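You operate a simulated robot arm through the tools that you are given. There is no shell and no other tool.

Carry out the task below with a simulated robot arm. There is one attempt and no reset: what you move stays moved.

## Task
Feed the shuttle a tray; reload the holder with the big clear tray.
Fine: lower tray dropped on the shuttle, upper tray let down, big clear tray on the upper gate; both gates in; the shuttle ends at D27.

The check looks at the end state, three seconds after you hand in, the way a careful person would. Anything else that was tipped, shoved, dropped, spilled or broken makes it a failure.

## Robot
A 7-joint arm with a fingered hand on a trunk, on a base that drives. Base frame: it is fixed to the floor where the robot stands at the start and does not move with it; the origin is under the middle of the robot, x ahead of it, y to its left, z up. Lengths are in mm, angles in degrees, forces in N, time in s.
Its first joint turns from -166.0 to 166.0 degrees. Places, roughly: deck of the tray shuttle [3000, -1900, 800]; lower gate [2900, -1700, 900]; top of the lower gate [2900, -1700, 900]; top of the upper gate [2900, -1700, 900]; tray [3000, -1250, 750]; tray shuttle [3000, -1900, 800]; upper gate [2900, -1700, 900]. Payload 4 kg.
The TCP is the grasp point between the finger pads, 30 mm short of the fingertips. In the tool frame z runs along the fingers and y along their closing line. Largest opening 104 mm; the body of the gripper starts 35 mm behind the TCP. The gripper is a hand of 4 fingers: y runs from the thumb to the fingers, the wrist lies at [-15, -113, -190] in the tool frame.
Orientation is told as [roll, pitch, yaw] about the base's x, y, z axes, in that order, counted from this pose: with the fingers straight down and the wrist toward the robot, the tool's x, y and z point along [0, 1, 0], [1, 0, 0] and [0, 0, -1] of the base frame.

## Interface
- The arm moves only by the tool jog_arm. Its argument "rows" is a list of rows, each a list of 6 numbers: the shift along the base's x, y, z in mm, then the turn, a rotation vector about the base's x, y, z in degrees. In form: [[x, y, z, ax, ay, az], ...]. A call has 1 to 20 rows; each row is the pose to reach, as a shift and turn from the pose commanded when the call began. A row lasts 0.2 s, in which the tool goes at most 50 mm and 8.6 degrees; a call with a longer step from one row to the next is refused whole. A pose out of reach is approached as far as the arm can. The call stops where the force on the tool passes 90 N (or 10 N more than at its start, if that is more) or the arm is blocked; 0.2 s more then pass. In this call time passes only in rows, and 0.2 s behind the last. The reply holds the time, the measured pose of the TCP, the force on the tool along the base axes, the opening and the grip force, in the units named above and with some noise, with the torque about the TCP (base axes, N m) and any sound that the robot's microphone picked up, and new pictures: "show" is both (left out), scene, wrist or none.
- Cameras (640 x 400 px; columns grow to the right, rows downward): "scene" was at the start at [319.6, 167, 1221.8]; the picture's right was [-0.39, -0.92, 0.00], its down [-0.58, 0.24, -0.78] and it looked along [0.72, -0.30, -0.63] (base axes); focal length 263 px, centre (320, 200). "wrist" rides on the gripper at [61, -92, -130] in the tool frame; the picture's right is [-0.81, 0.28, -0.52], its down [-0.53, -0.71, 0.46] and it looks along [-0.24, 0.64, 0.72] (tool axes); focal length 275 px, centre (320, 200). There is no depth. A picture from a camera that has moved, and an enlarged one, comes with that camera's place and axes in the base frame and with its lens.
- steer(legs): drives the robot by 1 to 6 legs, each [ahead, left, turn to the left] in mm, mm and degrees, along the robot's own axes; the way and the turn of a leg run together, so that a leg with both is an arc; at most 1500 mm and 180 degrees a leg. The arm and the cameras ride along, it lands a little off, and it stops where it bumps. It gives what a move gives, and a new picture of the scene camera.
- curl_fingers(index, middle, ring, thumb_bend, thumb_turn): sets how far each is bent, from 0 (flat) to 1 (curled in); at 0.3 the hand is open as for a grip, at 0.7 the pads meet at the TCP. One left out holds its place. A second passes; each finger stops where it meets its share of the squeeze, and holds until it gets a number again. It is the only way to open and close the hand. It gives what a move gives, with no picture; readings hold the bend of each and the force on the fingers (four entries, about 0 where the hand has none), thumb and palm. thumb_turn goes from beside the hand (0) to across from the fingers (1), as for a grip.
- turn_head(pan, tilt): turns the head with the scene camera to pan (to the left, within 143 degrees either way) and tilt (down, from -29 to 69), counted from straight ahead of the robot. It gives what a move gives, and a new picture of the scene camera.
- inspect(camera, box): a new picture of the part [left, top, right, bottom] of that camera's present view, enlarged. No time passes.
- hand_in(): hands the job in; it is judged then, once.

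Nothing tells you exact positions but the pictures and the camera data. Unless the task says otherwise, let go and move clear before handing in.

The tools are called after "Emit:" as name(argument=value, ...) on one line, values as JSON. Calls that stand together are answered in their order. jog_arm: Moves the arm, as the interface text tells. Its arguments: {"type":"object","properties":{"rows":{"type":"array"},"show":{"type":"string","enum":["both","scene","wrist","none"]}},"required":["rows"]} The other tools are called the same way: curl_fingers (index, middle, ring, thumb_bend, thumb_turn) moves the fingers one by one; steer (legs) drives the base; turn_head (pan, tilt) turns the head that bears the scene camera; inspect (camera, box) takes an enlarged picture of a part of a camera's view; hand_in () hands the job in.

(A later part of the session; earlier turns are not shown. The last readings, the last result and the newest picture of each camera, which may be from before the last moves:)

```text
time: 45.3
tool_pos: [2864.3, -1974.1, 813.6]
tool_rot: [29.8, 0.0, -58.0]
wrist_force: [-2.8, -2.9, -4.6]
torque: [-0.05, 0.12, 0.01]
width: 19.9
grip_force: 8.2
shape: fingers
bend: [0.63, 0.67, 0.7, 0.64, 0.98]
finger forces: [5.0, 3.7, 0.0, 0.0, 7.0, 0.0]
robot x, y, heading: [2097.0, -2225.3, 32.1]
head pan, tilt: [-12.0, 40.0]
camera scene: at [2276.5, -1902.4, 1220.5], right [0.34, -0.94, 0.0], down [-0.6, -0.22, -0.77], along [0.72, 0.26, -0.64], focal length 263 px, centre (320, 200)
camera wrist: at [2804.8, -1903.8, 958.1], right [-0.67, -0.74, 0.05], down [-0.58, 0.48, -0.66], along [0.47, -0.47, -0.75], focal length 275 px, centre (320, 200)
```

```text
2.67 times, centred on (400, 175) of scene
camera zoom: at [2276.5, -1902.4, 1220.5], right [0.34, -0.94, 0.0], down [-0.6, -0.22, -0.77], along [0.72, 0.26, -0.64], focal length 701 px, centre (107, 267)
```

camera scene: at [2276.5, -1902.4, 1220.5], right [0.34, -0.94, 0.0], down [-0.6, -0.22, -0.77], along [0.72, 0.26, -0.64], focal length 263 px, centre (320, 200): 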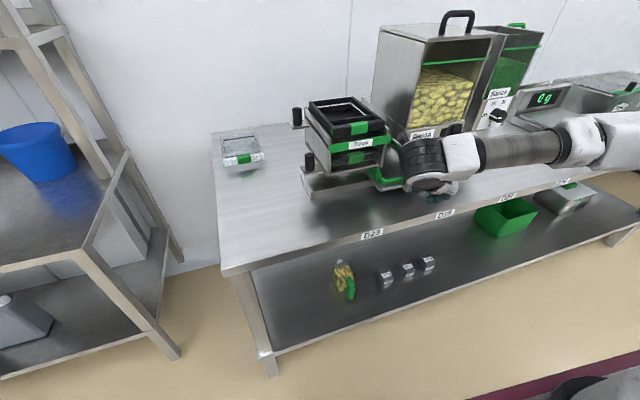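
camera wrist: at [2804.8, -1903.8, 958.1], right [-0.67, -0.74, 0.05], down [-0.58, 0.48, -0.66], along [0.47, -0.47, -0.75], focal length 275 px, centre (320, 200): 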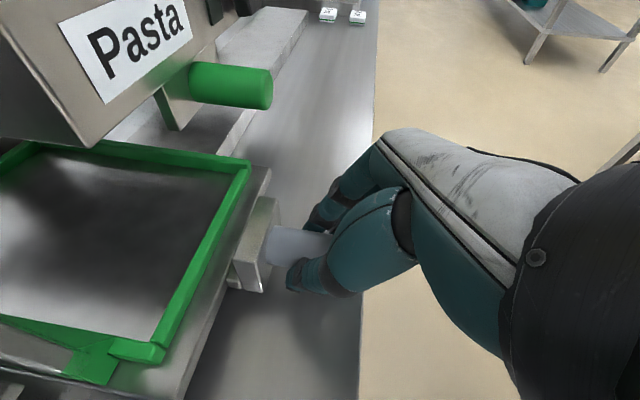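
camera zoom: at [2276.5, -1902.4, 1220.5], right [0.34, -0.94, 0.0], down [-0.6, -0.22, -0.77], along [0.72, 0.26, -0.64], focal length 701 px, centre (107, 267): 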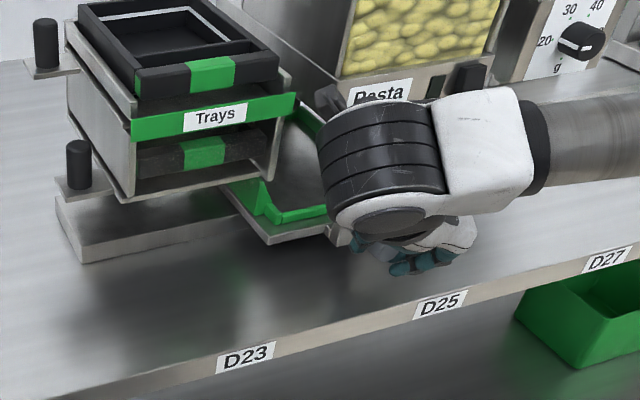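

The shuttle slides easily under the holder. I'll take it the remaining 160 mm to D23.

Emit:
jog_arm(rows=[[-6.3, 7.8, 0, 0, 0, 0], [-18.8, 23.4, 0, 0, 0, 0], [-31.3, 39, 0, 0, 0, 0], [-43.8, 54.6, 0, 0, 0, 0], [-56.3, 70.2, 0, 0, 0, 0], [-68.8, 85.8, 0, 0, 0, 0], [-81.3, 101.5, 0, 0, 0, 0], [-93.8, 117.1, 0, 0, 0, 0], [-100, 124.9, 0, 0, 0, 0]])

Emit:
inspect(camera="scene", box=[280, 90, 440, 250])

```text
time: 46.5
tool_pos: [2848.8, -1919.0, 811.3]
tool_rot: [28.3, -0.4, -57.7]
wrist_force: [-38.0, -28.3, 11.1]
torque: [-0.73, 0.8, -0.66]
width: 17.8
grip_force: 29.4
shape: fingers
bend: [0.61, 0.67, 0.68, 0.66, 1.0]
finger forces: [40.8, 2.4, 1.3, 0.1, 14.1, 0.1]
out of reach, approached as far as the arm can: row 2, 3, 4, 5, 6
robot x, y, heading: [2100.7, -2230.7, 32.0]
head pan, tilt: [-12.0, 40.0]
stopped in row 6: the force on the tool passed its limit at 110 N (the readings are from after the stop); the commanded pose is now the measured one
camera scene: at [2274.1, -1904.4, 1220.9], right [0.34, -0.94, 0.0], down [-0.6, -0.22, -0.77], along [0.72, 0.26, -0.64], focal length 263 px, centre (320, 200)
camera wrist: at [2791.8, -1846.6, 954.8], right [-0.66, -0.74, 0.07], down [-0.59, 0.46, -0.66], along [0.46, -0.48, -0.75], focal length 275 px, centre (320, 200)
```

scene: 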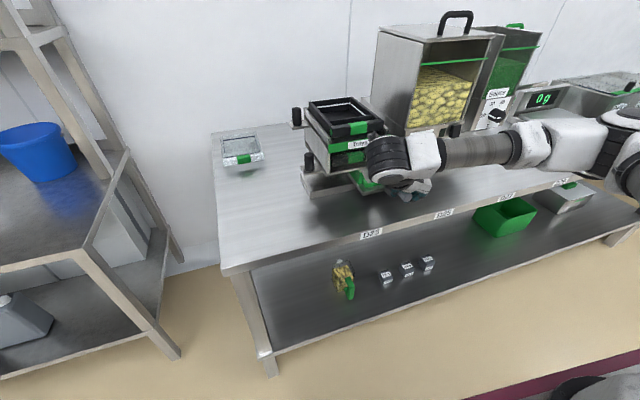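
wrist: 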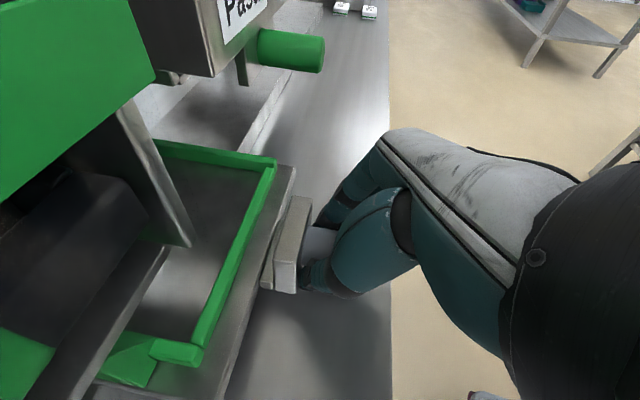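

```text
2.50 times, centred on (360, 170) of scene
camera zoom: at [2274.1, -1904.4, 1220.9], right [0.34, -0.94, 0.0], down [-0.6, -0.22, -0.77], along [0.72, 0.26, -0.64], focal length 658 px, centre (220, 275)
```

zoom: 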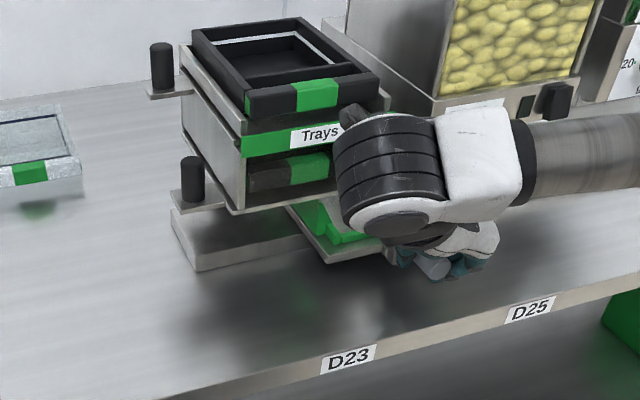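

The arm ran into a joint limit about 106 mm short of D23 and is pressing toward the block. I'll open the hand, back off, square the base to the bench and shift it left for a better arm pose.

Emit:
curl_fingers(index=0.3, middle=0.3, ring=0.3, thumb_bend=0.3)

Emit:
steer(legs=[[-110, 0, 0]])

```text
time: 47.5
tool_pos: [2852.7, -1917.0, 811.8]
tool_rot: [28.8, -0.1, -57.7]
wrist_force: [0.1, -3.8, -1.6]
torque: [0.01, 0.07, -0.09]
width: 104.7
grip_force: 2.8
shape: fingers
bend: [0.29, 0.3, 0.29, 0.3, 0.98]
finger forces: [3.2, 0.1, 0.6, 0.0, 0.0, 0.1]
robot x, y, heading: [2094.2, -2229.3, 31.8]
head pan, tilt: [-12.0, 40.0]
```

```text
time: 48.7
tool_pos: [2758.6, -1977.1, 810.6]
tool_rot: [28.7, -0.2, -57.8]
wrist_force: [-0.1, -1.1, -0.4]
torque: [-0.05, 0.01, -0.01]
width: 103.2
grip_force: 0.0
shape: fingers
bend: [0.3, 0.3, 0.3, 0.3, 0.98]
finger forces: [0.0, 0.0, 0.0, 0.0, 0.0, 0.0]
robot x, y, heading: [2005.5, -2284.8, 31.7]
head pan, tilt: [-12.0, 40.0]
camera scene: at [2183.4, -1961.5, 1220.5], right [0.34, -0.94, 0.0], down [-0.6, -0.22, -0.77], along [0.72, 0.26, -0.64], focal length 263 px, centre (320, 200)
```

scene: 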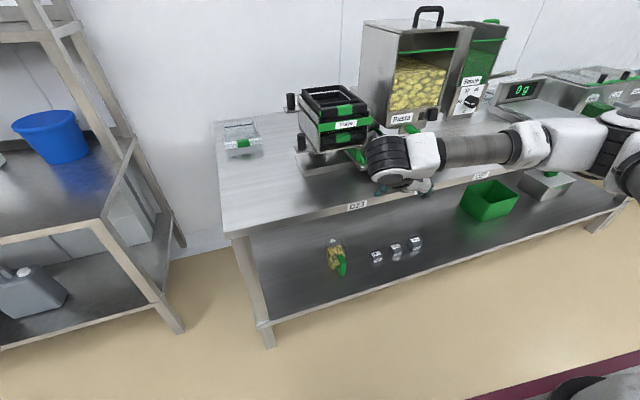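

Emit:
steer(legs=[[0, 0, 6.9], [0, 75, 0]])

Emit:
turn_head(pan=-20, tilt=40)

Emit:
inspect(camera="scene", box=[260, 80, 460, 230])

```text
time: 50.3
tool_pos: [2671.5, -1830.0, 811.5]
tool_rot: [28.8, 0.0, -50.9]
wrist_force: [-0.5, 0.6, -0.5]
torque: [-0.01, -0.03, 0.04]
width: 103.2
grip_force: 0.0
shape: fingers
bend: [0.3, 0.3, 0.3, 0.3, 0.98]
finger forces: [0.1, 0.0, 0.0, 0.0, 0.0, 0.1]
robot x, y, heading: [1956.6, -2226.7, 38.8]
head pan, tilt: [-12.0, 40.0]
camera scene: at [2096.4, -1884.1, 1220.5], right [0.45, -0.89, 0.0], down [-0.57, -0.29, -0.77], along [0.68, 0.34, -0.64], focal length 263 px, centre (320, 200)
```

scene: 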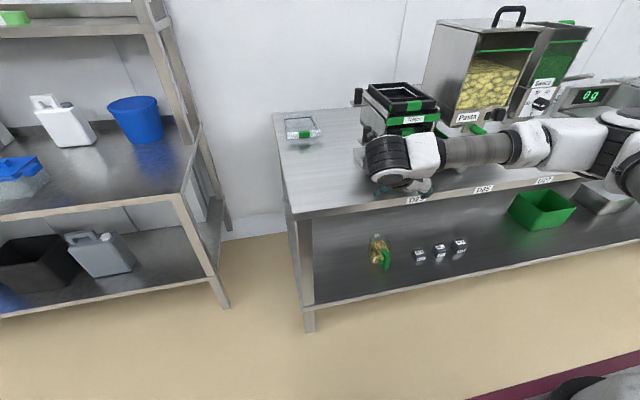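

```text
time: 51.0
tool_pos: [2670.2, -1830.1, 812.5]
tool_rot: [28.6, -0.1, -51.0]
wrist_force: [0.5, 0.4, 0.6]
torque: [0.04, -0.01, -0.02]
width: 103.0
grip_force: 0.1
shape: fingers
bend: [0.3, 0.3, 0.3, 0.3, 0.98]
finger forces: [0.0, 0.1, 0.1, 0.0, 0.1, 0.1]
robot x, y, heading: [1957.9, -2227.8, 38.6]
head pan, tilt: [-20.0, 40.0]
camera scene: at [2101.0, -1895.0, 1220.5], right [0.32, -0.95, 0.0], down [-0.61, -0.21, -0.77], along [0.73, 0.25, -0.64], focal length 263 px, centre (320, 200)
```

scene: 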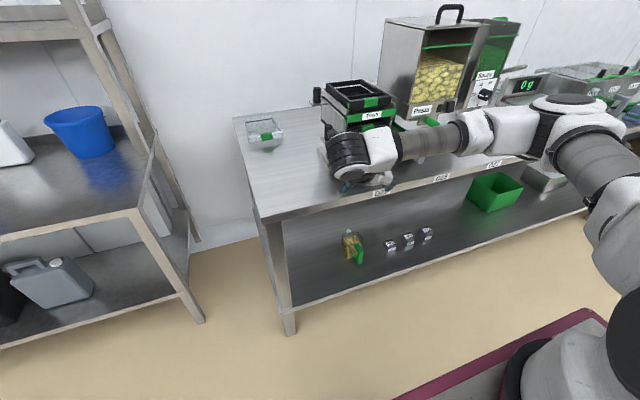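

```text
2.67 times, centred on (360, 155) of scene
camera zoom: at [2101.0, -1895.0, 1220.5], right [0.32, -0.95, 0.0], down [-0.61, -0.21, -0.77], along [0.73, 0.25, -0.64], focal length 701 px, centre (213, 320)
```

zoom: 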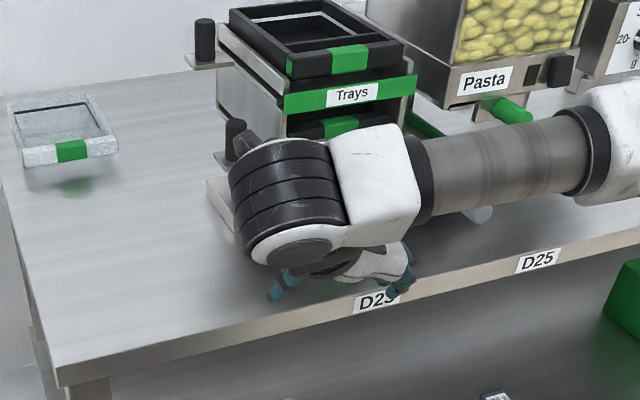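

Emit:
jog_arm(rows=[[23.1, -28.9, 0, 0, 0, 0], [46.3, -57.8, 0, 0, 0, 0], [69.4, -86.6, 0, 0, 0, 0], [92.6, -115.5, 0, 0, 0, 0], [115.7, -144.4, 0, 1, -1.4, 0]])

Emit:
inspect(camera="scene", box=[300, 80, 500, 230])

```text
time: 52.2
tool_pos: [2785.9, -1973.6, 817.1]
tool_rot: [30.4, -0.2, -50.9]
wrist_force: [-0.2, 1.2, -0.5]
torque: [-0.04, 0.01, 0.0]
width: 102.7
grip_force: 0.0
shape: fingers
bend: [0.3, 0.3, 0.3, 0.3, 0.98]
finger forces: [0.0, 0.0, 0.0, 0.0, 0.0, 0.0]
robot x, y, heading: [1954.8, -2231.5, 38.6]
head pan, tilt: [-20.0, 40.0]
camera scene: at [2100.9, -1894.9, 1220.5], right [0.32, -0.95, 0.0], down [-0.61, -0.21, -0.77], along [0.73, 0.25, -0.64], focal length 263 px, centre (320, 200)
camera wrist: at [2717.1, -1911.8, 959.8], right [-0.57, -0.82, 0.04], down [-0.63, 0.41, -0.67], along [0.53, -0.4, -0.75], focal length 275 px, centre (320, 200)
```

scene: 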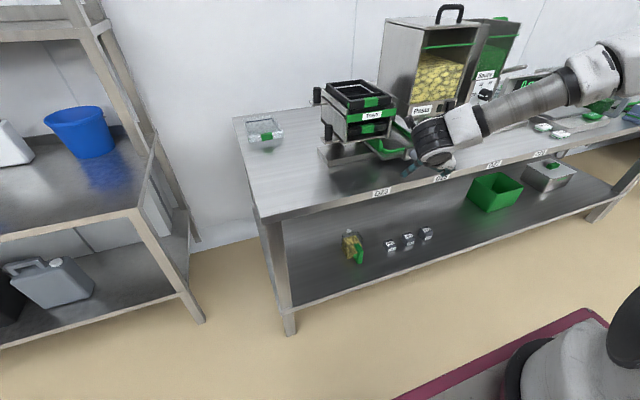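
wrist: 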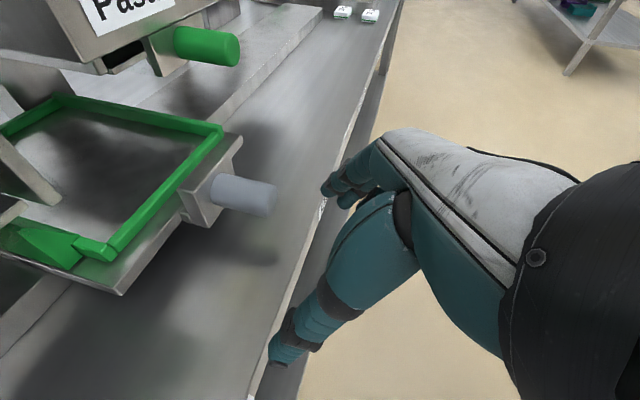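

```text
2.67 times, centred on (400, 155) of scene
camera zoom: at [2100.9, -1894.9, 1220.5], right [0.32, -0.95, 0.0], down [-0.61, -0.21, -0.77], along [0.73, 0.25, -0.64], focal length 701 px, centre (107, 320)
```

zoom: 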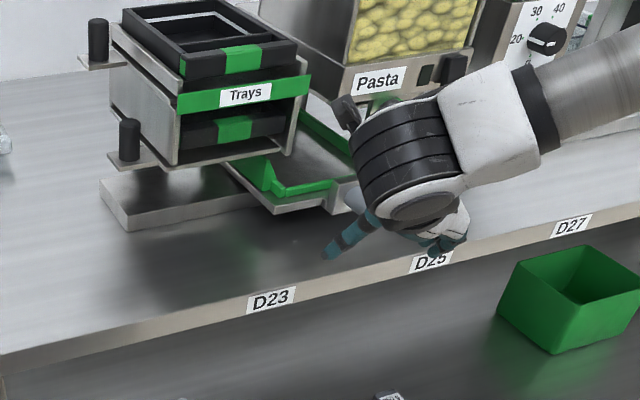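

The handle is at about u = 3314 along the bench, so 141 mm remain to D23. I'll shift the base another 80 mm left, line the hand up with the handle, then roll forward onto it.

Emit:
steer(legs=[[0, 80, 0]])

Emit:
jog_arm(rows=[[23.1, -28.9, 0, 0, 0, 0], [46.3, -57.8, 0, 0, 0, 0], [69.4, -86.6, 0, 0, 0, 0]], show="wrist")

```text
time: 53.2
tool_pos: [2737.6, -1914.7, 817.1]
tool_rot: [30.4, -0.2, -51.1]
wrist_force: [0.5, -0.1, 0.1]
torque: [-0.01, 0.03, 0.0]
width: 103.2
grip_force: 0.0
shape: fingers
bend: [0.3, 0.3, 0.3, 0.3, 0.98]
finger forces: [0.0, 0.0, 0.1, 0.0, 0.0, 0.1]
robot x, y, heading: [1909.5, -2169.4, 38.6]
head pan, tilt: [-20.0, 40.0]
camera scene: at [2052.5, -1834.2, 1220.5], right [0.32, -0.95, 0.0], down [-0.61, -0.21, -0.77], along [0.73, 0.24, -0.64], focal length 263 px, centre (320, 200)
```

scene: 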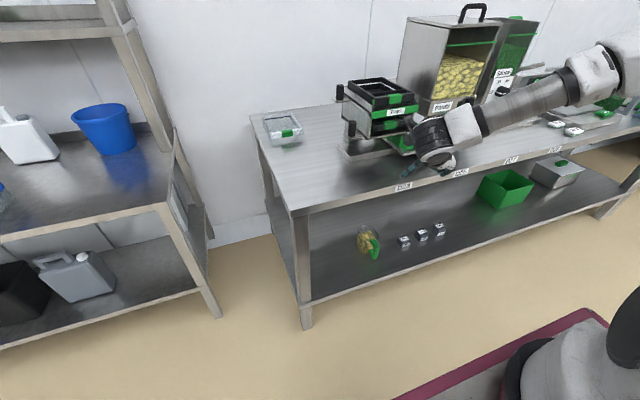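

```text
time: 54.0
tool_pos: [2807.5, -1999.8, 815.8]
tool_rot: [30.4, -0.1, -50.9]
wrist_force: [-0.2, -0.3, 1.1]
torque: [-0.04, 0.0, -0.01]
width: 103.0
grip_force: 0.1
shape: fingers
bend: [0.3, 0.3, 0.3, 0.3, 0.98]
finger forces: [0.0, 0.0, 0.0, 0.1, 0.1, 0.0]
robot x, y, heading: [1906.4, -2167.4, 38.7]
head pan, tilt: [-20.0, 40.0]
camera wrist: at [2738.1, -1937.7, 958.7], right [-0.57, -0.82, 0.04], down [-0.63, 0.41, -0.67], along [0.53, -0.4, -0.75], focal length 275 px, centre (320, 200)
```

wrist: 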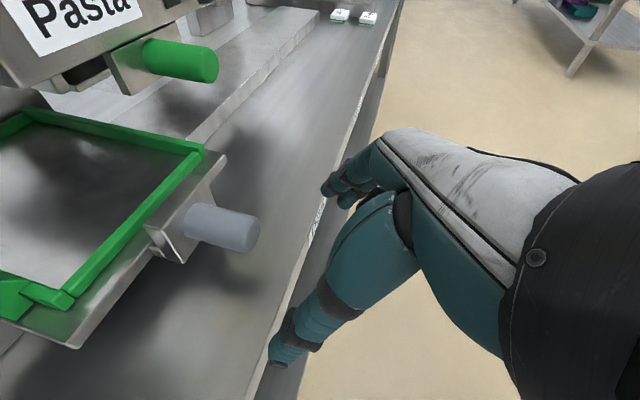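

Emit:
steer(legs=[[60, 0, 0]])

Emit:
inspect(camera="wrist", box=[150, 150, 400, 400])

```text
time: 55.0
tool_pos: [2853.7, -1965.3, 815.6]
tool_rot: [30.4, -0.2, -50.9]
wrist_force: [-0.6, 0.7, -0.6]
torque: [0.0, 0.05, 0.02]
width: 103.1
grip_force: 0.1
shape: fingers
bend: [0.3, 0.3, 0.3, 0.3, 0.98]
finger forces: [0.0, 0.0, 0.0, 0.1, 0.0, 0.1]
robot x, y, heading: [1954.8, -2126.9, 38.6]
head pan, tilt: [-20.0, 40.0]
camera scene: at [2099.0, -1797.4, 1220.5], right [0.32, -0.95, 0.0], down [-0.61, -0.2, -0.77], along [0.73, 0.24, -0.64], focal length 263 px, centre (320, 200)
```

scene: 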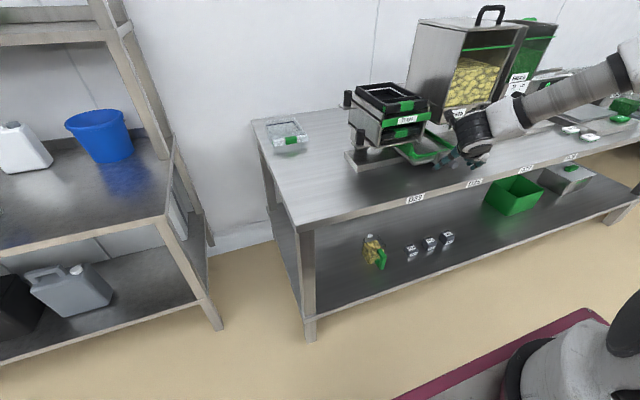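

```text
1.60 times, centred on (275, 275) of wrist
camera zoom: at [2784.5, -1901.9, 958.7], right [-0.57, -0.82, 0.04], down [-0.62, 0.41, -0.67], along [0.53, -0.4, -0.75], focal length 440 px, centre (392, 80)
```

zoom: 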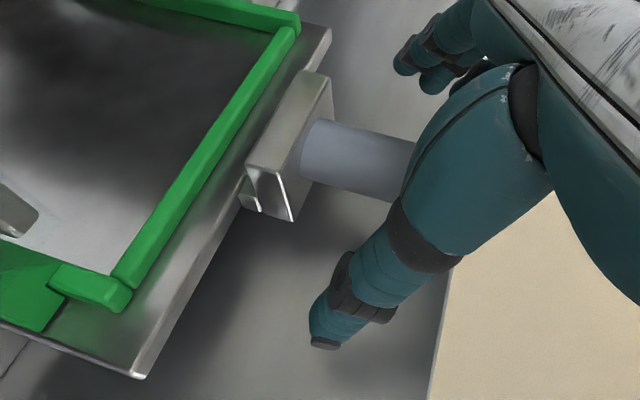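

Emit:
curl_fingers(index=0.75, middle=0.75, ring=0.7, thumb_bend=0.7)

Emit:
jog_arm(rows=[[-6.3, 7.8, 0, 0, 0, 0], [-18.8, 23.4, 0, 0, 0, 0], [-31.3, 39, 0, 0, 0, 0], [-43.8, 54.6, 0, 0, 0, 0], [-56.3, 70.2, 0, 0, 0, 0], [-62.5, 78, 0, 0, 0, 0]])

Emit:
inspect(camera="scene", box=[320, 70, 520, 220])

```text
time: 56.0
tool_pos: [2853.3, -1965.8, 815.5]
tool_rot: [30.3, -0.2, -51.0]
wrist_force: [3.8, 0.1, -9.7]
torque: [0.05, 0.06, 0.09]
width: 19.9
grip_force: 12.6
shape: fingers
bend: [0.71, 0.67, 0.7, 0.62, 0.97]
finger forces: [7.9, 8.1, 0.0, 0.1, 9.2, 0.0]
robot x, y, heading: [1954.9, -2129.6, 38.9]
head pan, tilt: [-20.0, 40.0]
```

```text
time: 57.4
tool_pos: [2788.8, -1887.3, 813.7]
tool_rot: [30.4, -0.2, -51.0]
wrist_force: [2.2, 0.6, -10.7]
torque: [0.04, 0.08, 0.11]
width: 20.1
grip_force: 12.3
shape: fingers
bend: [0.72, 0.67, 0.7, 0.62, 0.97]
finger forces: [7.7, 7.2, 0.1, 0.1, 9.7, 0.0]
robot x, y, heading: [1957.6, -2130.4, 38.6]
head pan, tilt: [-20.0, 40.0]
camera scene: at [2099.4, -1797.3, 1220.4], right [0.32, -0.95, 0.0], down [-0.61, -0.2, -0.77], along [0.73, 0.24, -0.64], focal length 263 px, centre (320, 200)
camera wrist: at [2721.5, -1823.6, 958.0], right [-0.57, -0.82, 0.04], down [-0.63, 0.41, -0.66], along [0.53, -0.41, -0.75], focal length 275 px, centre (320, 200)
```

scene: 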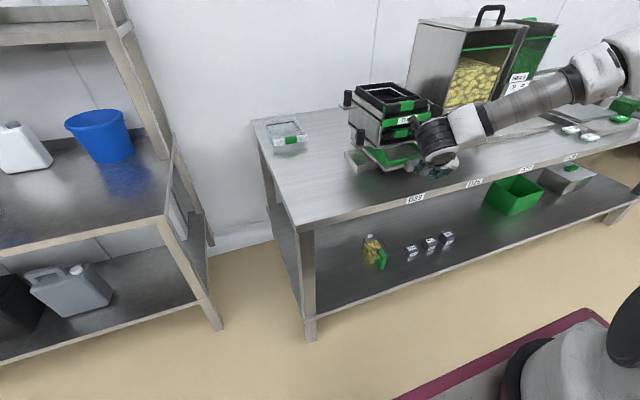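
wrist: 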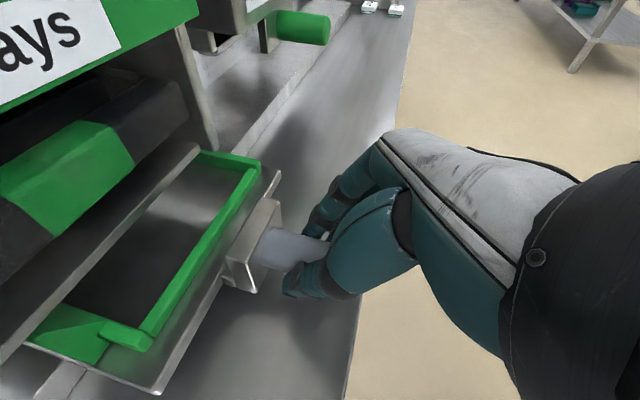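

```text
2.67 times, centred on (420, 145) of scene
camera zoom: at [2099.4, -1797.3, 1220.4], right [0.32, -0.95, 0.0], down [-0.61, -0.2, -0.77], along [0.73, 0.24, -0.64], focal length 701 px, centre (53, 347)
```

zoom: 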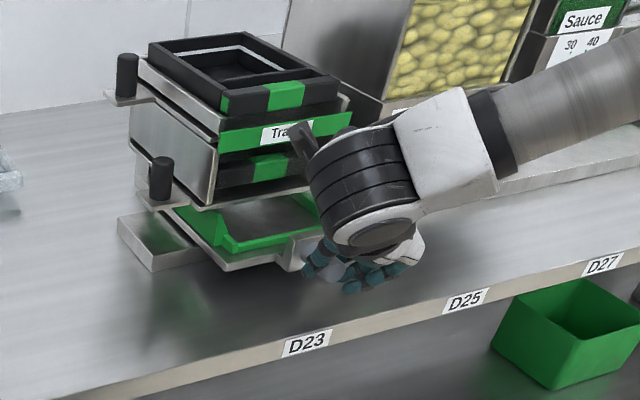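

Emit:
jog_arm(rows=[[-9, 11.3, 0, 0, 0, 0], [-18.2, 22.7, 0, 0, 0, 0], [-25, 31.2, 0, 0, 0, 0]])

Emit:
inspect(camera="scene", box=[320, 70, 520, 220])

Emit:
inspect(camera="wrist", box=[0, 0, 400, 400])

```text
time: 58.2
tool_pos: [2767.8, -1856.1, 816.2]
tool_rot: [30.5, -0.3, -51.2]
wrist_force: [4.6, -9.2, -10.2]
torque: [-0.22, -0.01, -0.1]
width: 20.2
grip_force: 13.8
shape: fingers
bend: [0.72, 0.66, 0.7, 0.61, 0.98]
finger forces: [11.0, 9.0, 0.0, 0.0, 7.7, 0.1]
robot x, y, heading: [1954.3, -2130.7, 38.7]
head pan, tilt: [-20.0, 40.0]
camera scene: at [2099.6, -1797.8, 1220.5], right [0.32, -0.95, 0.0], down [-0.61, -0.2, -0.77], along [0.73, 0.24, -0.64], focal length 263 px, centre (320, 200)
camera wrist: at [2697.8, -1793.1, 958.9], right [-0.58, -0.82, 0.04], down [-0.62, 0.41, -0.67], along [0.53, -0.41, -0.74], focal length 275 px, centre (320, 200)
```

scene: 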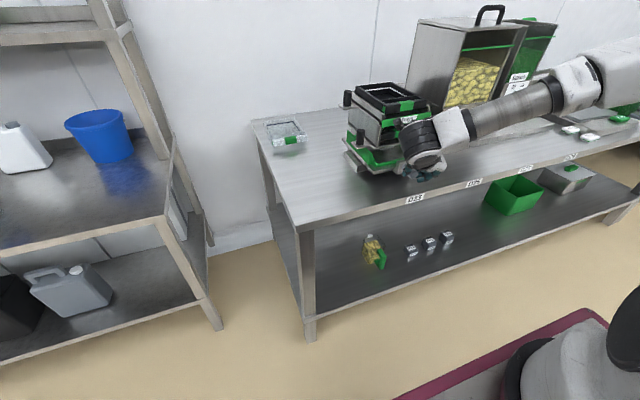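
wrist: 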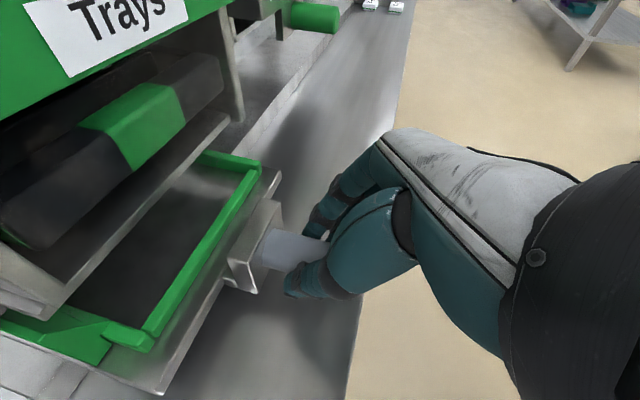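

```text
2.67 times, centred on (420, 145) of scene
camera zoom: at [2099.6, -1797.8, 1220.5], right [0.32, -0.95, 0.0], down [-0.61, -0.2, -0.77], along [0.73, 0.24, -0.64], focal length 701 px, centre (53, 347)
```

zoom: 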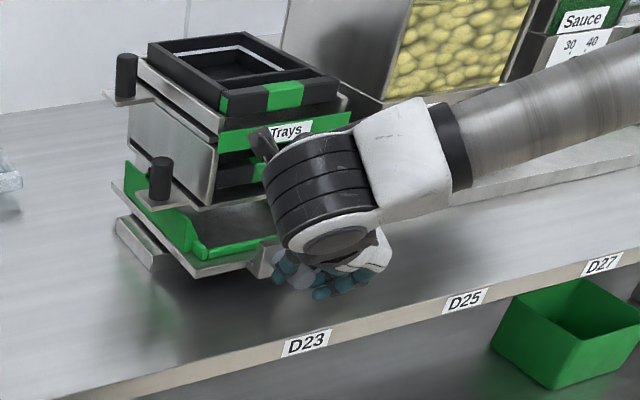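

```text
1.00 times, centred on (200, 200) of wrist (not enlarged: the box is as wide or as high as the picture)
camera zoom: at [2697.8, -1793.1, 958.9], right [-0.58, -0.82, 0.04], down [-0.62, 0.41, -0.67], along [0.53, -0.41, -0.74], focal length 275 px, centre (440, 200)
```

zoom: 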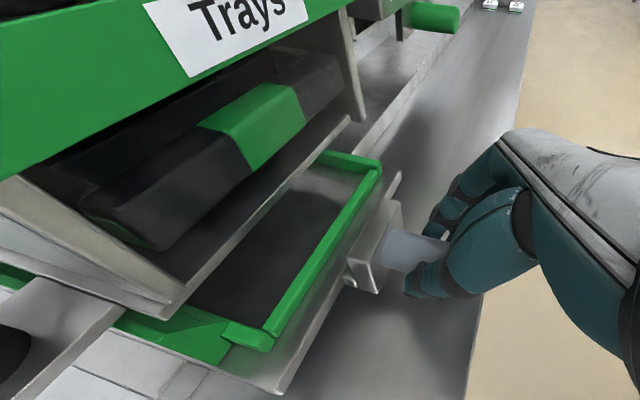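

Emit:
jog_arm(rows=[[-2.5, 3.1, 0, 0, 0, 0]], show="none")

```text
time: 58.6
tool_pos: [2763.9, -1853.8, 816.5]
tool_rot: [30.3, -0.4, -51.3]
wrist_force: [8.2, -15.7, -9.1]
torque: [-0.39, -0.09, -0.19]
width: 20.3
grip_force: 14.2
shape: fingers
bend: [0.72, 0.64, 0.7, 0.63, 0.98]
finger forces: [11.6, 11.4, 0.1, 0.0, 5.4, 0.1]
robot x, y, heading: [1951.9, -2132.4, 38.6]
head pan, tilt: [-20.0, 40.0]
```

A resisting force is building up at about u = 3177. I'll check whether that is the end stop or something catching.

Emit:
inspect(camera="scene", box=[335, 110, 425, 185])

Emit:
inspect(camera="scene", box=[385, 150, 505, 225])

Emit:
inspect(camera="wrist", box=[0, 240, 200, 400])

```text
5.33 times, centred on (380, 148) of scene
camera zoom: at [2099.7, -1798.0, 1220.5], right [0.32, -0.95, 0.0], down [-0.61, -0.2, -0.77], along [0.73, 0.24, -0.64], focal length 1403 px, centre (0, 480)
```

zoom: 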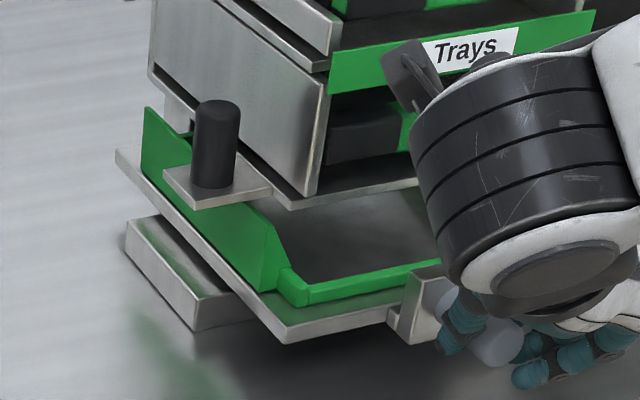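

```text
5.33 times, centred on (445, 188) of scene
camera zoom: at [2099.7, -1798.0, 1220.5], right [0.32, -0.95, 0.0], down [-0.61, -0.2, -0.77], along [0.73, 0.24, -0.64], focal length 1403 px, centre (-347, 267)
```

zoom: 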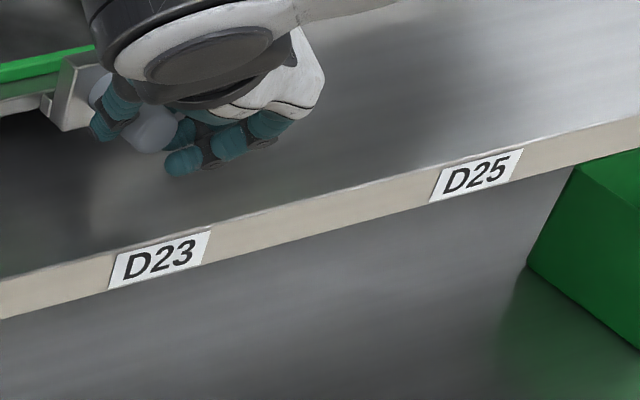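

```text
2.50 times, centred on (100, 320) of wrist
camera zoom: at [2695.4, -1790.2, 959.1], right [-0.58, -0.82, 0.04], down [-0.62, 0.41, -0.67], along [0.53, -0.41, -0.74], focal length 688 px, centre (870, -100)
```

zoom: 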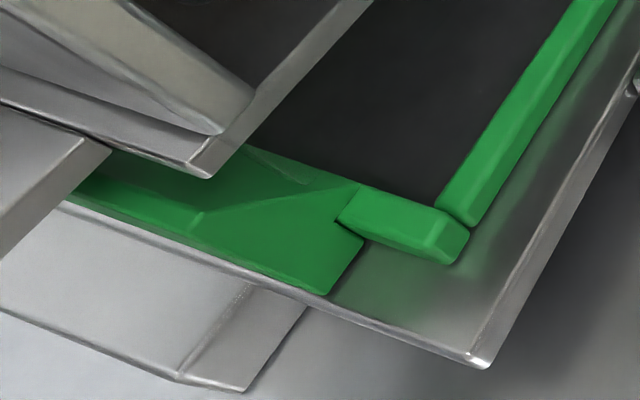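

The shuttle handle is at u ≈ 3172 and the D23 label at ≈ 3171, so it's at its end stop under the holder. I'll let go and pull the hand back and up.

Emit:
curl_fingers(index=0.3, middle=0.3, ring=0.3, thumb_bend=0.3)

Emit:
jog_arm(rows=[[-15.6, -12.5, 0, 0, 0, 0], [-39, -31.3, 0, 0, 0, 0], [-62.4, -50, 0, 0, 0, 0], [-78, -62.5, 30, 0, 0, 0], [-78, -62.5, 75, 0, 0, 0], [-78, -62.5, 120, 0, 0, 0]])

Emit:
inspect(camera="scene", box=[330, 70, 470, 220])

```text
time: 59.6
tool_pos: [2764.0, -1850.9, 817.3]
tool_rot: [30.5, -0.2, -51.0]
wrist_force: [0.6, -0.2, 0.2]
torque: [0.01, -0.02, 0.01]
width: 102.6
grip_force: 0.1
shape: fingers
bend: [0.3, 0.3, 0.3, 0.3, 0.98]
finger forces: [0.1, 0.0, 0.1, 0.0, 0.1, 0.0]
robot x, y, heading: [1956.3, -2130.5, 38.6]
head pan, tilt: [-20.0, 40.0]
```

```text
time: 61.0
tool_pos: [2684.8, -1918.4, 934.2]
tool_rot: [30.4, -0.2, -51.0]
wrist_force: [0.1, -0.5, -0.4]
torque: [0.02, 0.04, -0.01]
width: 102.7
grip_force: 0.0
shape: fingers
bend: [0.3, 0.3, 0.3, 0.3, 0.98]
finger forces: [0.1, 0.1, 0.0, 0.1, 0.2, 0.0]
robot x, y, heading: [1952.2, -2128.8, 38.9]
head pan, tilt: [-20.0, 40.0]
camera scene: at [2099.2, -1797.5, 1220.5], right [0.32, -0.95, 0.0], down [-0.61, -0.2, -0.77], along [0.73, 0.24, -0.64], focal length 263 px, centre (320, 200)
camera wrist: at [2616.1, -1855.1, 1077.5], right [-0.57, -0.82, 0.04], down [-0.62, 0.41, -0.67], along [0.53, -0.41, -0.75], focal length 275 px, centre (320, 200)
```

scene: 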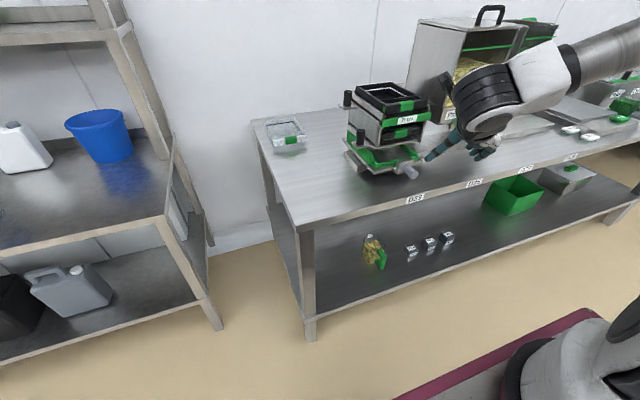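
wrist: 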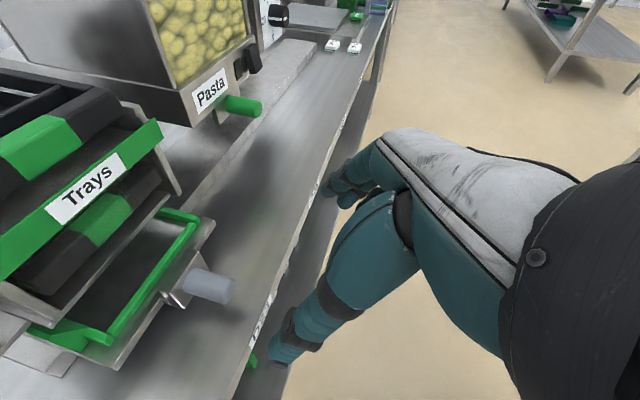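

```text
2.67 times, centred on (400, 145) of scene
camera zoom: at [2099.2, -1797.5, 1220.5], right [0.32, -0.95, 0.0], down [-0.61, -0.2, -0.77], along [0.73, 0.24, -0.64], focal length 701 px, centre (107, 347)
```

zoom: 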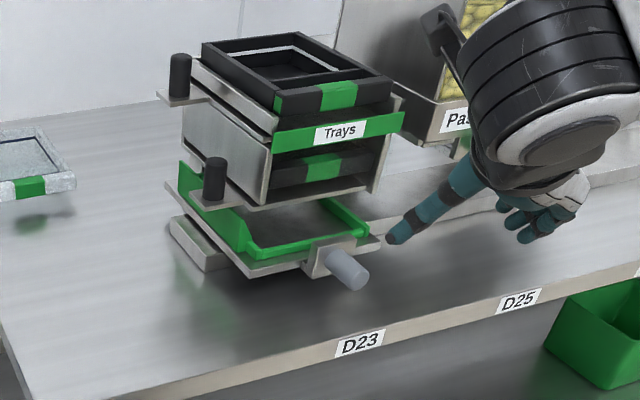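

The shuttle is in place and let go. Next I raise the hand, return it to the plain downward orientation and move in to work the lower gate's knob.

Emit:
jog_arm(rows=[[0, 0, 45, 0, 0, 0], [0, 0, 90, -4.7, 5.9, 0], [0, 0, 135, -9.4, 11.7, 0], [0, 0, 180, -14.1, 17.6, 0], [0, 0, 220, -18.9, 23.6, 0]], show="none")

Emit:
jog_arm(rows=[[-6, 7.5, 0, 0, 0, 7.5], [-12, 15, 0, 0, 0, 15], [-18, 22.5, 0, 0, 0, 22.5], [-24, 30, 0, 0, 0, 30], [-30, 37.5, 0, 0, 0, 37.5], [-36, 45, 0, 0, 0, 45], [-42, 52.5, 0, 0, 0, 52.5], [-48, 60, 0, 0, 0, 60], [-54, 67.5, 0, 0, 0, 67.5], [-60, 75, 0, 0, 0, 75], [-66, 82.5, 0, 0, 0, 82.5], [-72, 90, 0, 0, 0, 89.7]])

Emit:
steer(legs=[[150, 0, 0]])

Emit:
inspect(camera="wrist", box=[0, 0, 640, 400])

```text
time: 62.2
tool_pos: [2686.5, -1913.2, 1155.6]
tool_rot: [0.3, 0.0, -51.0]
wrist_force: [0.4, -0.4, 0.4]
torque: [0.02, 0.0, 0.05]
width: 102.9
grip_force: 0.0
shape: fingers
bend: [0.3, 0.3, 0.3, 0.3, 0.98]
finger forces: [0.1, 0.0, 0.1, 0.1, 0.0, 0.1]
robot x, y, heading: [1956.4, -2126.7, 38.6]
head pan, tilt: [-20.0, 40.0]
```

```text
time: 64.8
tool_pos: [2612.2, -1823.6, 1155.7]
tool_rot: [0.3, -0.1, 39.0]
wrist_force: [-0.1, 0.0, -0.4]
torque: [0.01, 0.01, 0.01]
width: 103.0
grip_force: 0.0
shape: fingers
bend: [0.3, 0.3, 0.3, 0.3, 0.98]
finger forces: [0.0, 0.1, 0.0, 0.0, 0.1, 0.0]
robot x, y, heading: [1953.8, -2132.2, 38.7]
head pan, tilt: [-20.0, 40.0]
camera scene: at [2098.9, -1797.4, 1220.5], right [0.32, -0.95, 0.0], down [-0.61, -0.2, -0.77], along [0.73, 0.24, -0.64], focal length 263 px, centre (320, 200)
camera wrist: at [2502.4, -1834.9, 1286.6], right [0.72, -0.46, 0.51], down [-0.22, -0.86, -0.46], along [0.65, 0.22, -0.72], focal length 275 px, centre (320, 200)
```

scene: 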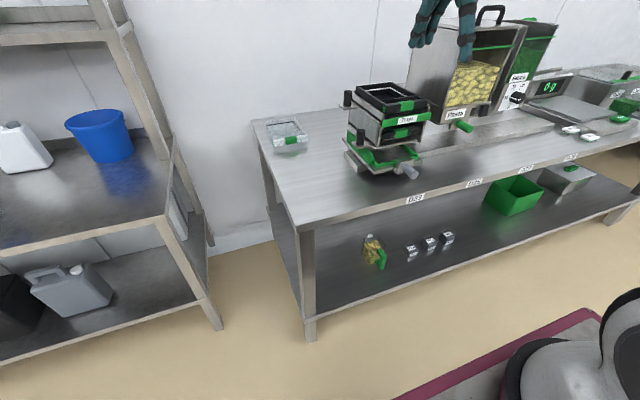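
wrist: 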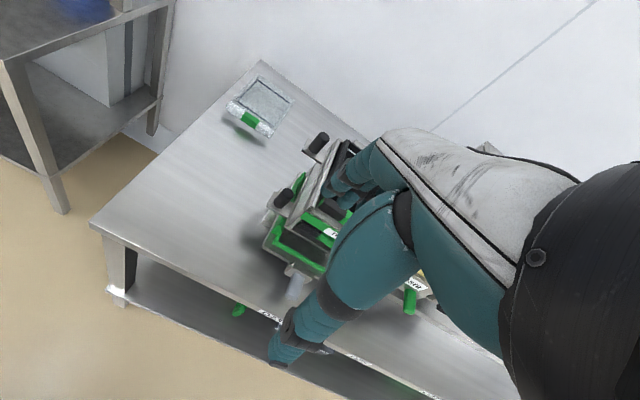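

```text
time: 66.2
tool_pos: [2729.8, -1729.8, 1155.6]
tool_rot: [0.2, 0.0, 38.8]
wrist_force: [0.3, -0.5, 0.1]
torque: [0.01, 0.02, -0.01]
width: 102.8
grip_force: 0.2
shape: fingers
bend: [0.3, 0.3, 0.3, 0.3, 0.98]
finger forces: [0.1, 0.1, 0.1, 0.0, 0.0, 0.0]
robot x, y, heading: [2071.4, -2039.5, 38.8]
head pan, tilt: [-20.0, 40.0]
camera scene: at [2215.7, -1703.3, 1220.5], right [0.32, -0.95, 0.0], down [-0.61, -0.21, -0.77], along [0.73, 0.25, -0.64], focal length 263 px, centre (320, 200)
```

scene: 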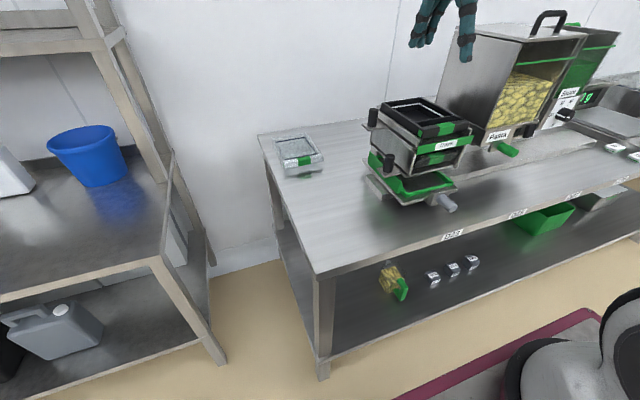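

```text
1.00 times, centred on (320, 200) of wrist (not enlarged: the box is as wide or as high as the picture)
camera zoom: at [2619.4, -1740.1, 1286.5], right [0.72, -0.46, 0.51], down [-0.22, -0.86, -0.46], along [0.65, 0.22, -0.72], focal length 275 px, centre (320, 200)
```

zoom: 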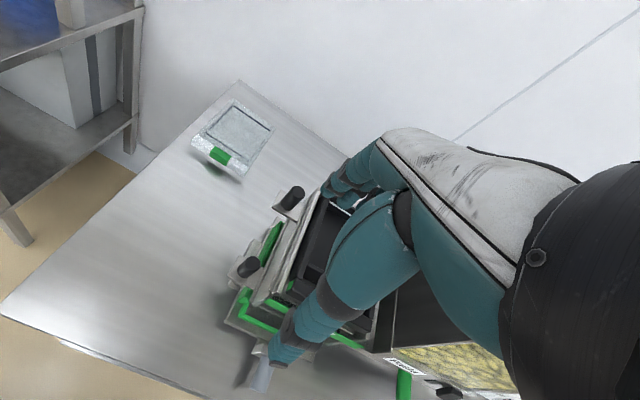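

Emit:
inspect(camera="scene", box=[350, 80, 490, 220])

Emit:
inspect(camera="wrist", box=[200, 150, 360, 290])

```text
2.86 times, centred on (420, 150) of scene
camera zoom: at [2215.7, -1703.3, 1220.5], right [0.32, -0.95, 0.0], down [-0.61, -0.21, -0.77], along [0.73, 0.25, -0.64], focal length 751 px, centre (34, 343)
```

zoom: 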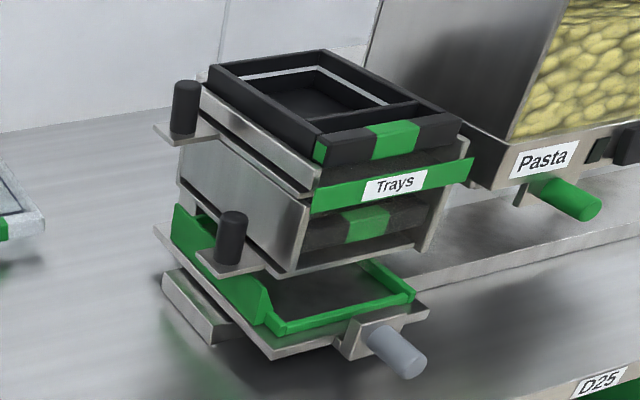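

```text
2.86 times, centred on (280, 220) of wrist
camera zoom: at [2619.4, -1740.1, 1286.5], right [0.72, -0.46, 0.51], down [-0.22, -0.86, -0.46], along [0.65, 0.22, -0.72], focal length 786 px, centre (434, 143)
```

zoom: 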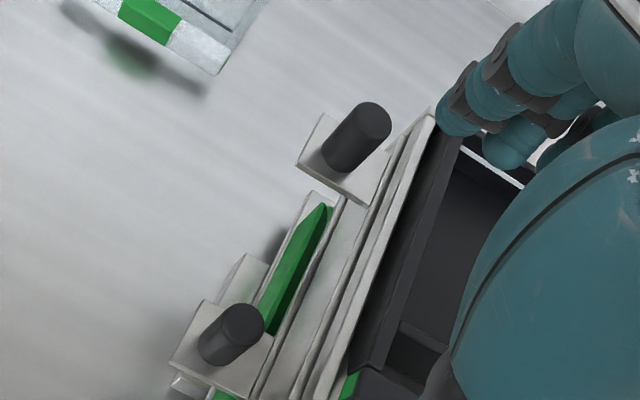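

Both knobs are located: lower at (u 3062.5, n 1128, top 894), upper at (3061, 1226.5, top 972), with about 20 mm between knob and wall. I'll turn the hand 90° again so the fingers slip behind the knob and drag it left, shifting the base left to keep the arm comfortable.

Emit:
steer(legs=[[0, 245, 0]])

Emit:
jog_arm(rows=[[9, -11.5, 0, 0, 0, -7.5], [18, -23, 0, 0, 0, -15], [27, -34.5, 0, 0, 0, -22.5], [36, -46, 0, 0, 0, -30], [45, -57.5, 0, 0, 0, -37.5], [54, -69, 0, 0, 0, -45], [63, -80.5, 0, 0, 0, -52.5], [72, -92, 0, 0, 0, -60], [81, -103.5, 0, 0, 0, -67.5], [90, -115, 0, 0, 0, -75], [99, -126.5, 0, 0, 0, -82.5], [108, -138, 0, 0, 0, -90]])

```text
time: 68.0
tool_pos: [2578.6, -1540.3, 1156.1]
tool_rot: [0.2, 0.0, 39.1]
wrist_force: [0.0, 0.1, 0.3]
torque: [0.05, -0.03, 0.01]
width: 102.9
grip_force: 0.0
shape: fingers
bend: [0.3, 0.3, 0.3, 0.3, 0.98]
finger forces: [0.0, 0.0, 0.0, 0.0, 0.1, 0.0]
robot x, y, heading: [1920.2, -1846.9, 38.8]
head pan, tilt: [-20.0, 40.0]
camera scene: at [2064.1, -1515.6, 1220.5], right [0.32, -0.95, 0.0], down [-0.61, -0.21, -0.77], along [0.72, 0.25, -0.64], focal length 263 px, centre (320, 200)
```

scene: 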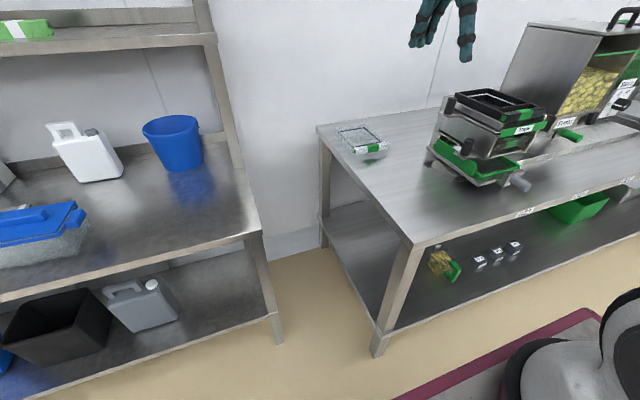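

```text
time: 70.6
tool_pos: [2687.2, -1678.1, 1156.1]
tool_rot: [0.2, 0.0, -51.1]
wrist_force: [-0.3, 0.2, -0.3]
torque: [-0.02, -0.05, 0.02]
width: 102.6
grip_force: 0.0
shape: fingers
bend: [0.3, 0.3, 0.3, 0.3, 0.98]
finger forces: [0.1, 0.1, 0.1, 0.0, 0.0, 0.0]
robot x, y, heading: [1920.4, -1850.9, 39.1]
head pan, tilt: [-20.0, 40.0]
camera scene: at [2064.0, -1515.6, 1220.5], right [0.32, -0.95, 0.0], down [-0.61, -0.21, -0.77], along [0.72, 0.25, -0.64], focal length 263 px, centre (320, 200)
camera wrist: at [2675.2, -1568.1, 1286.8], right [-0.46, -0.72, 0.51], down [-0.86, 0.22, -0.46], along [0.22, -0.65, -0.72], focal length 275 px, centre (320, 200)
```

scene: 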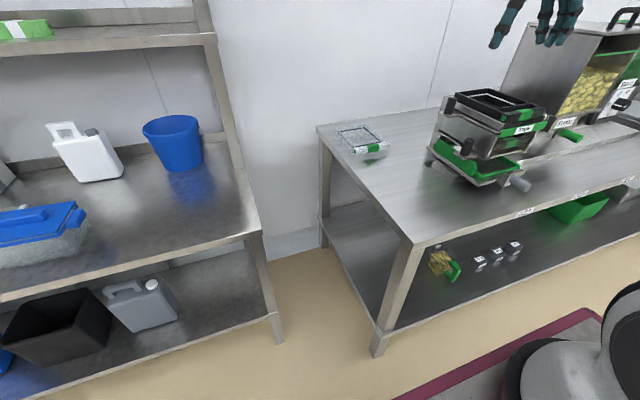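
wrist: 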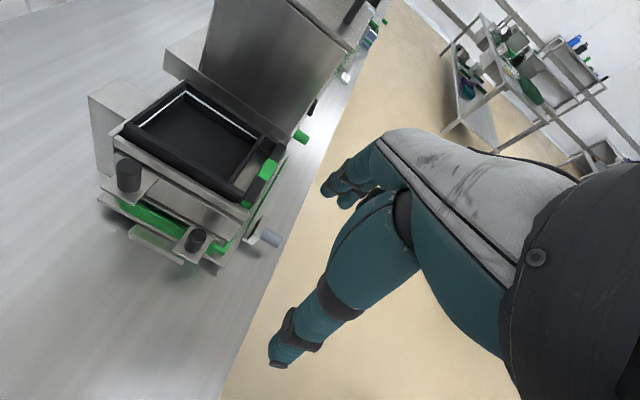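

Emit:
inspect(camera="wrist", box=[80, 70, 320, 290])

Emit:
inspect(camera="scene", box=[410, 70, 570, 210])

```text
1.82 times, centred on (200, 180) of wrist
camera zoom: at [2675.2, -1568.1, 1286.8], right [-0.46, -0.72, 0.51], down [-0.86, 0.22, -0.46], along [0.22, -0.65, -0.72], focal length 500 px, centre (538, 236)
```

zoom: 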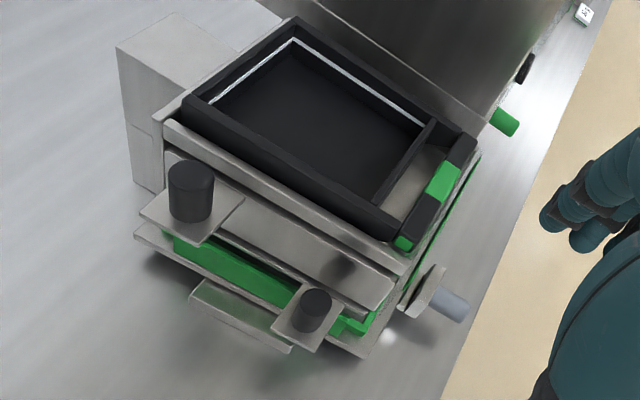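

```text
2.86 times, centred on (490, 140) of scene
camera zoom: at [2064.0, -1515.6, 1220.5], right [0.32, -0.95, 0.0], down [-0.61, -0.21, -0.77], along [0.72, 0.25, -0.64], focal length 751 px, centre (-166, 371)
```

zoom: 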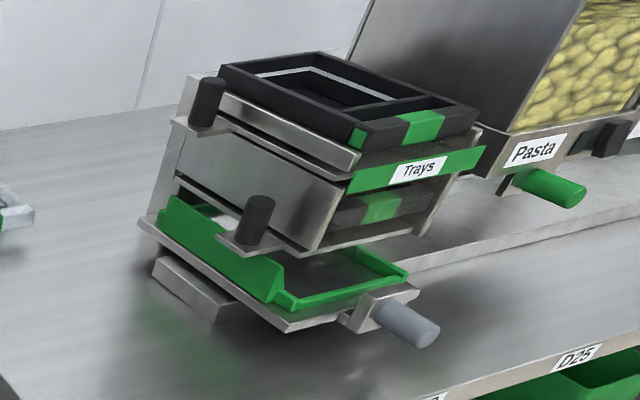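

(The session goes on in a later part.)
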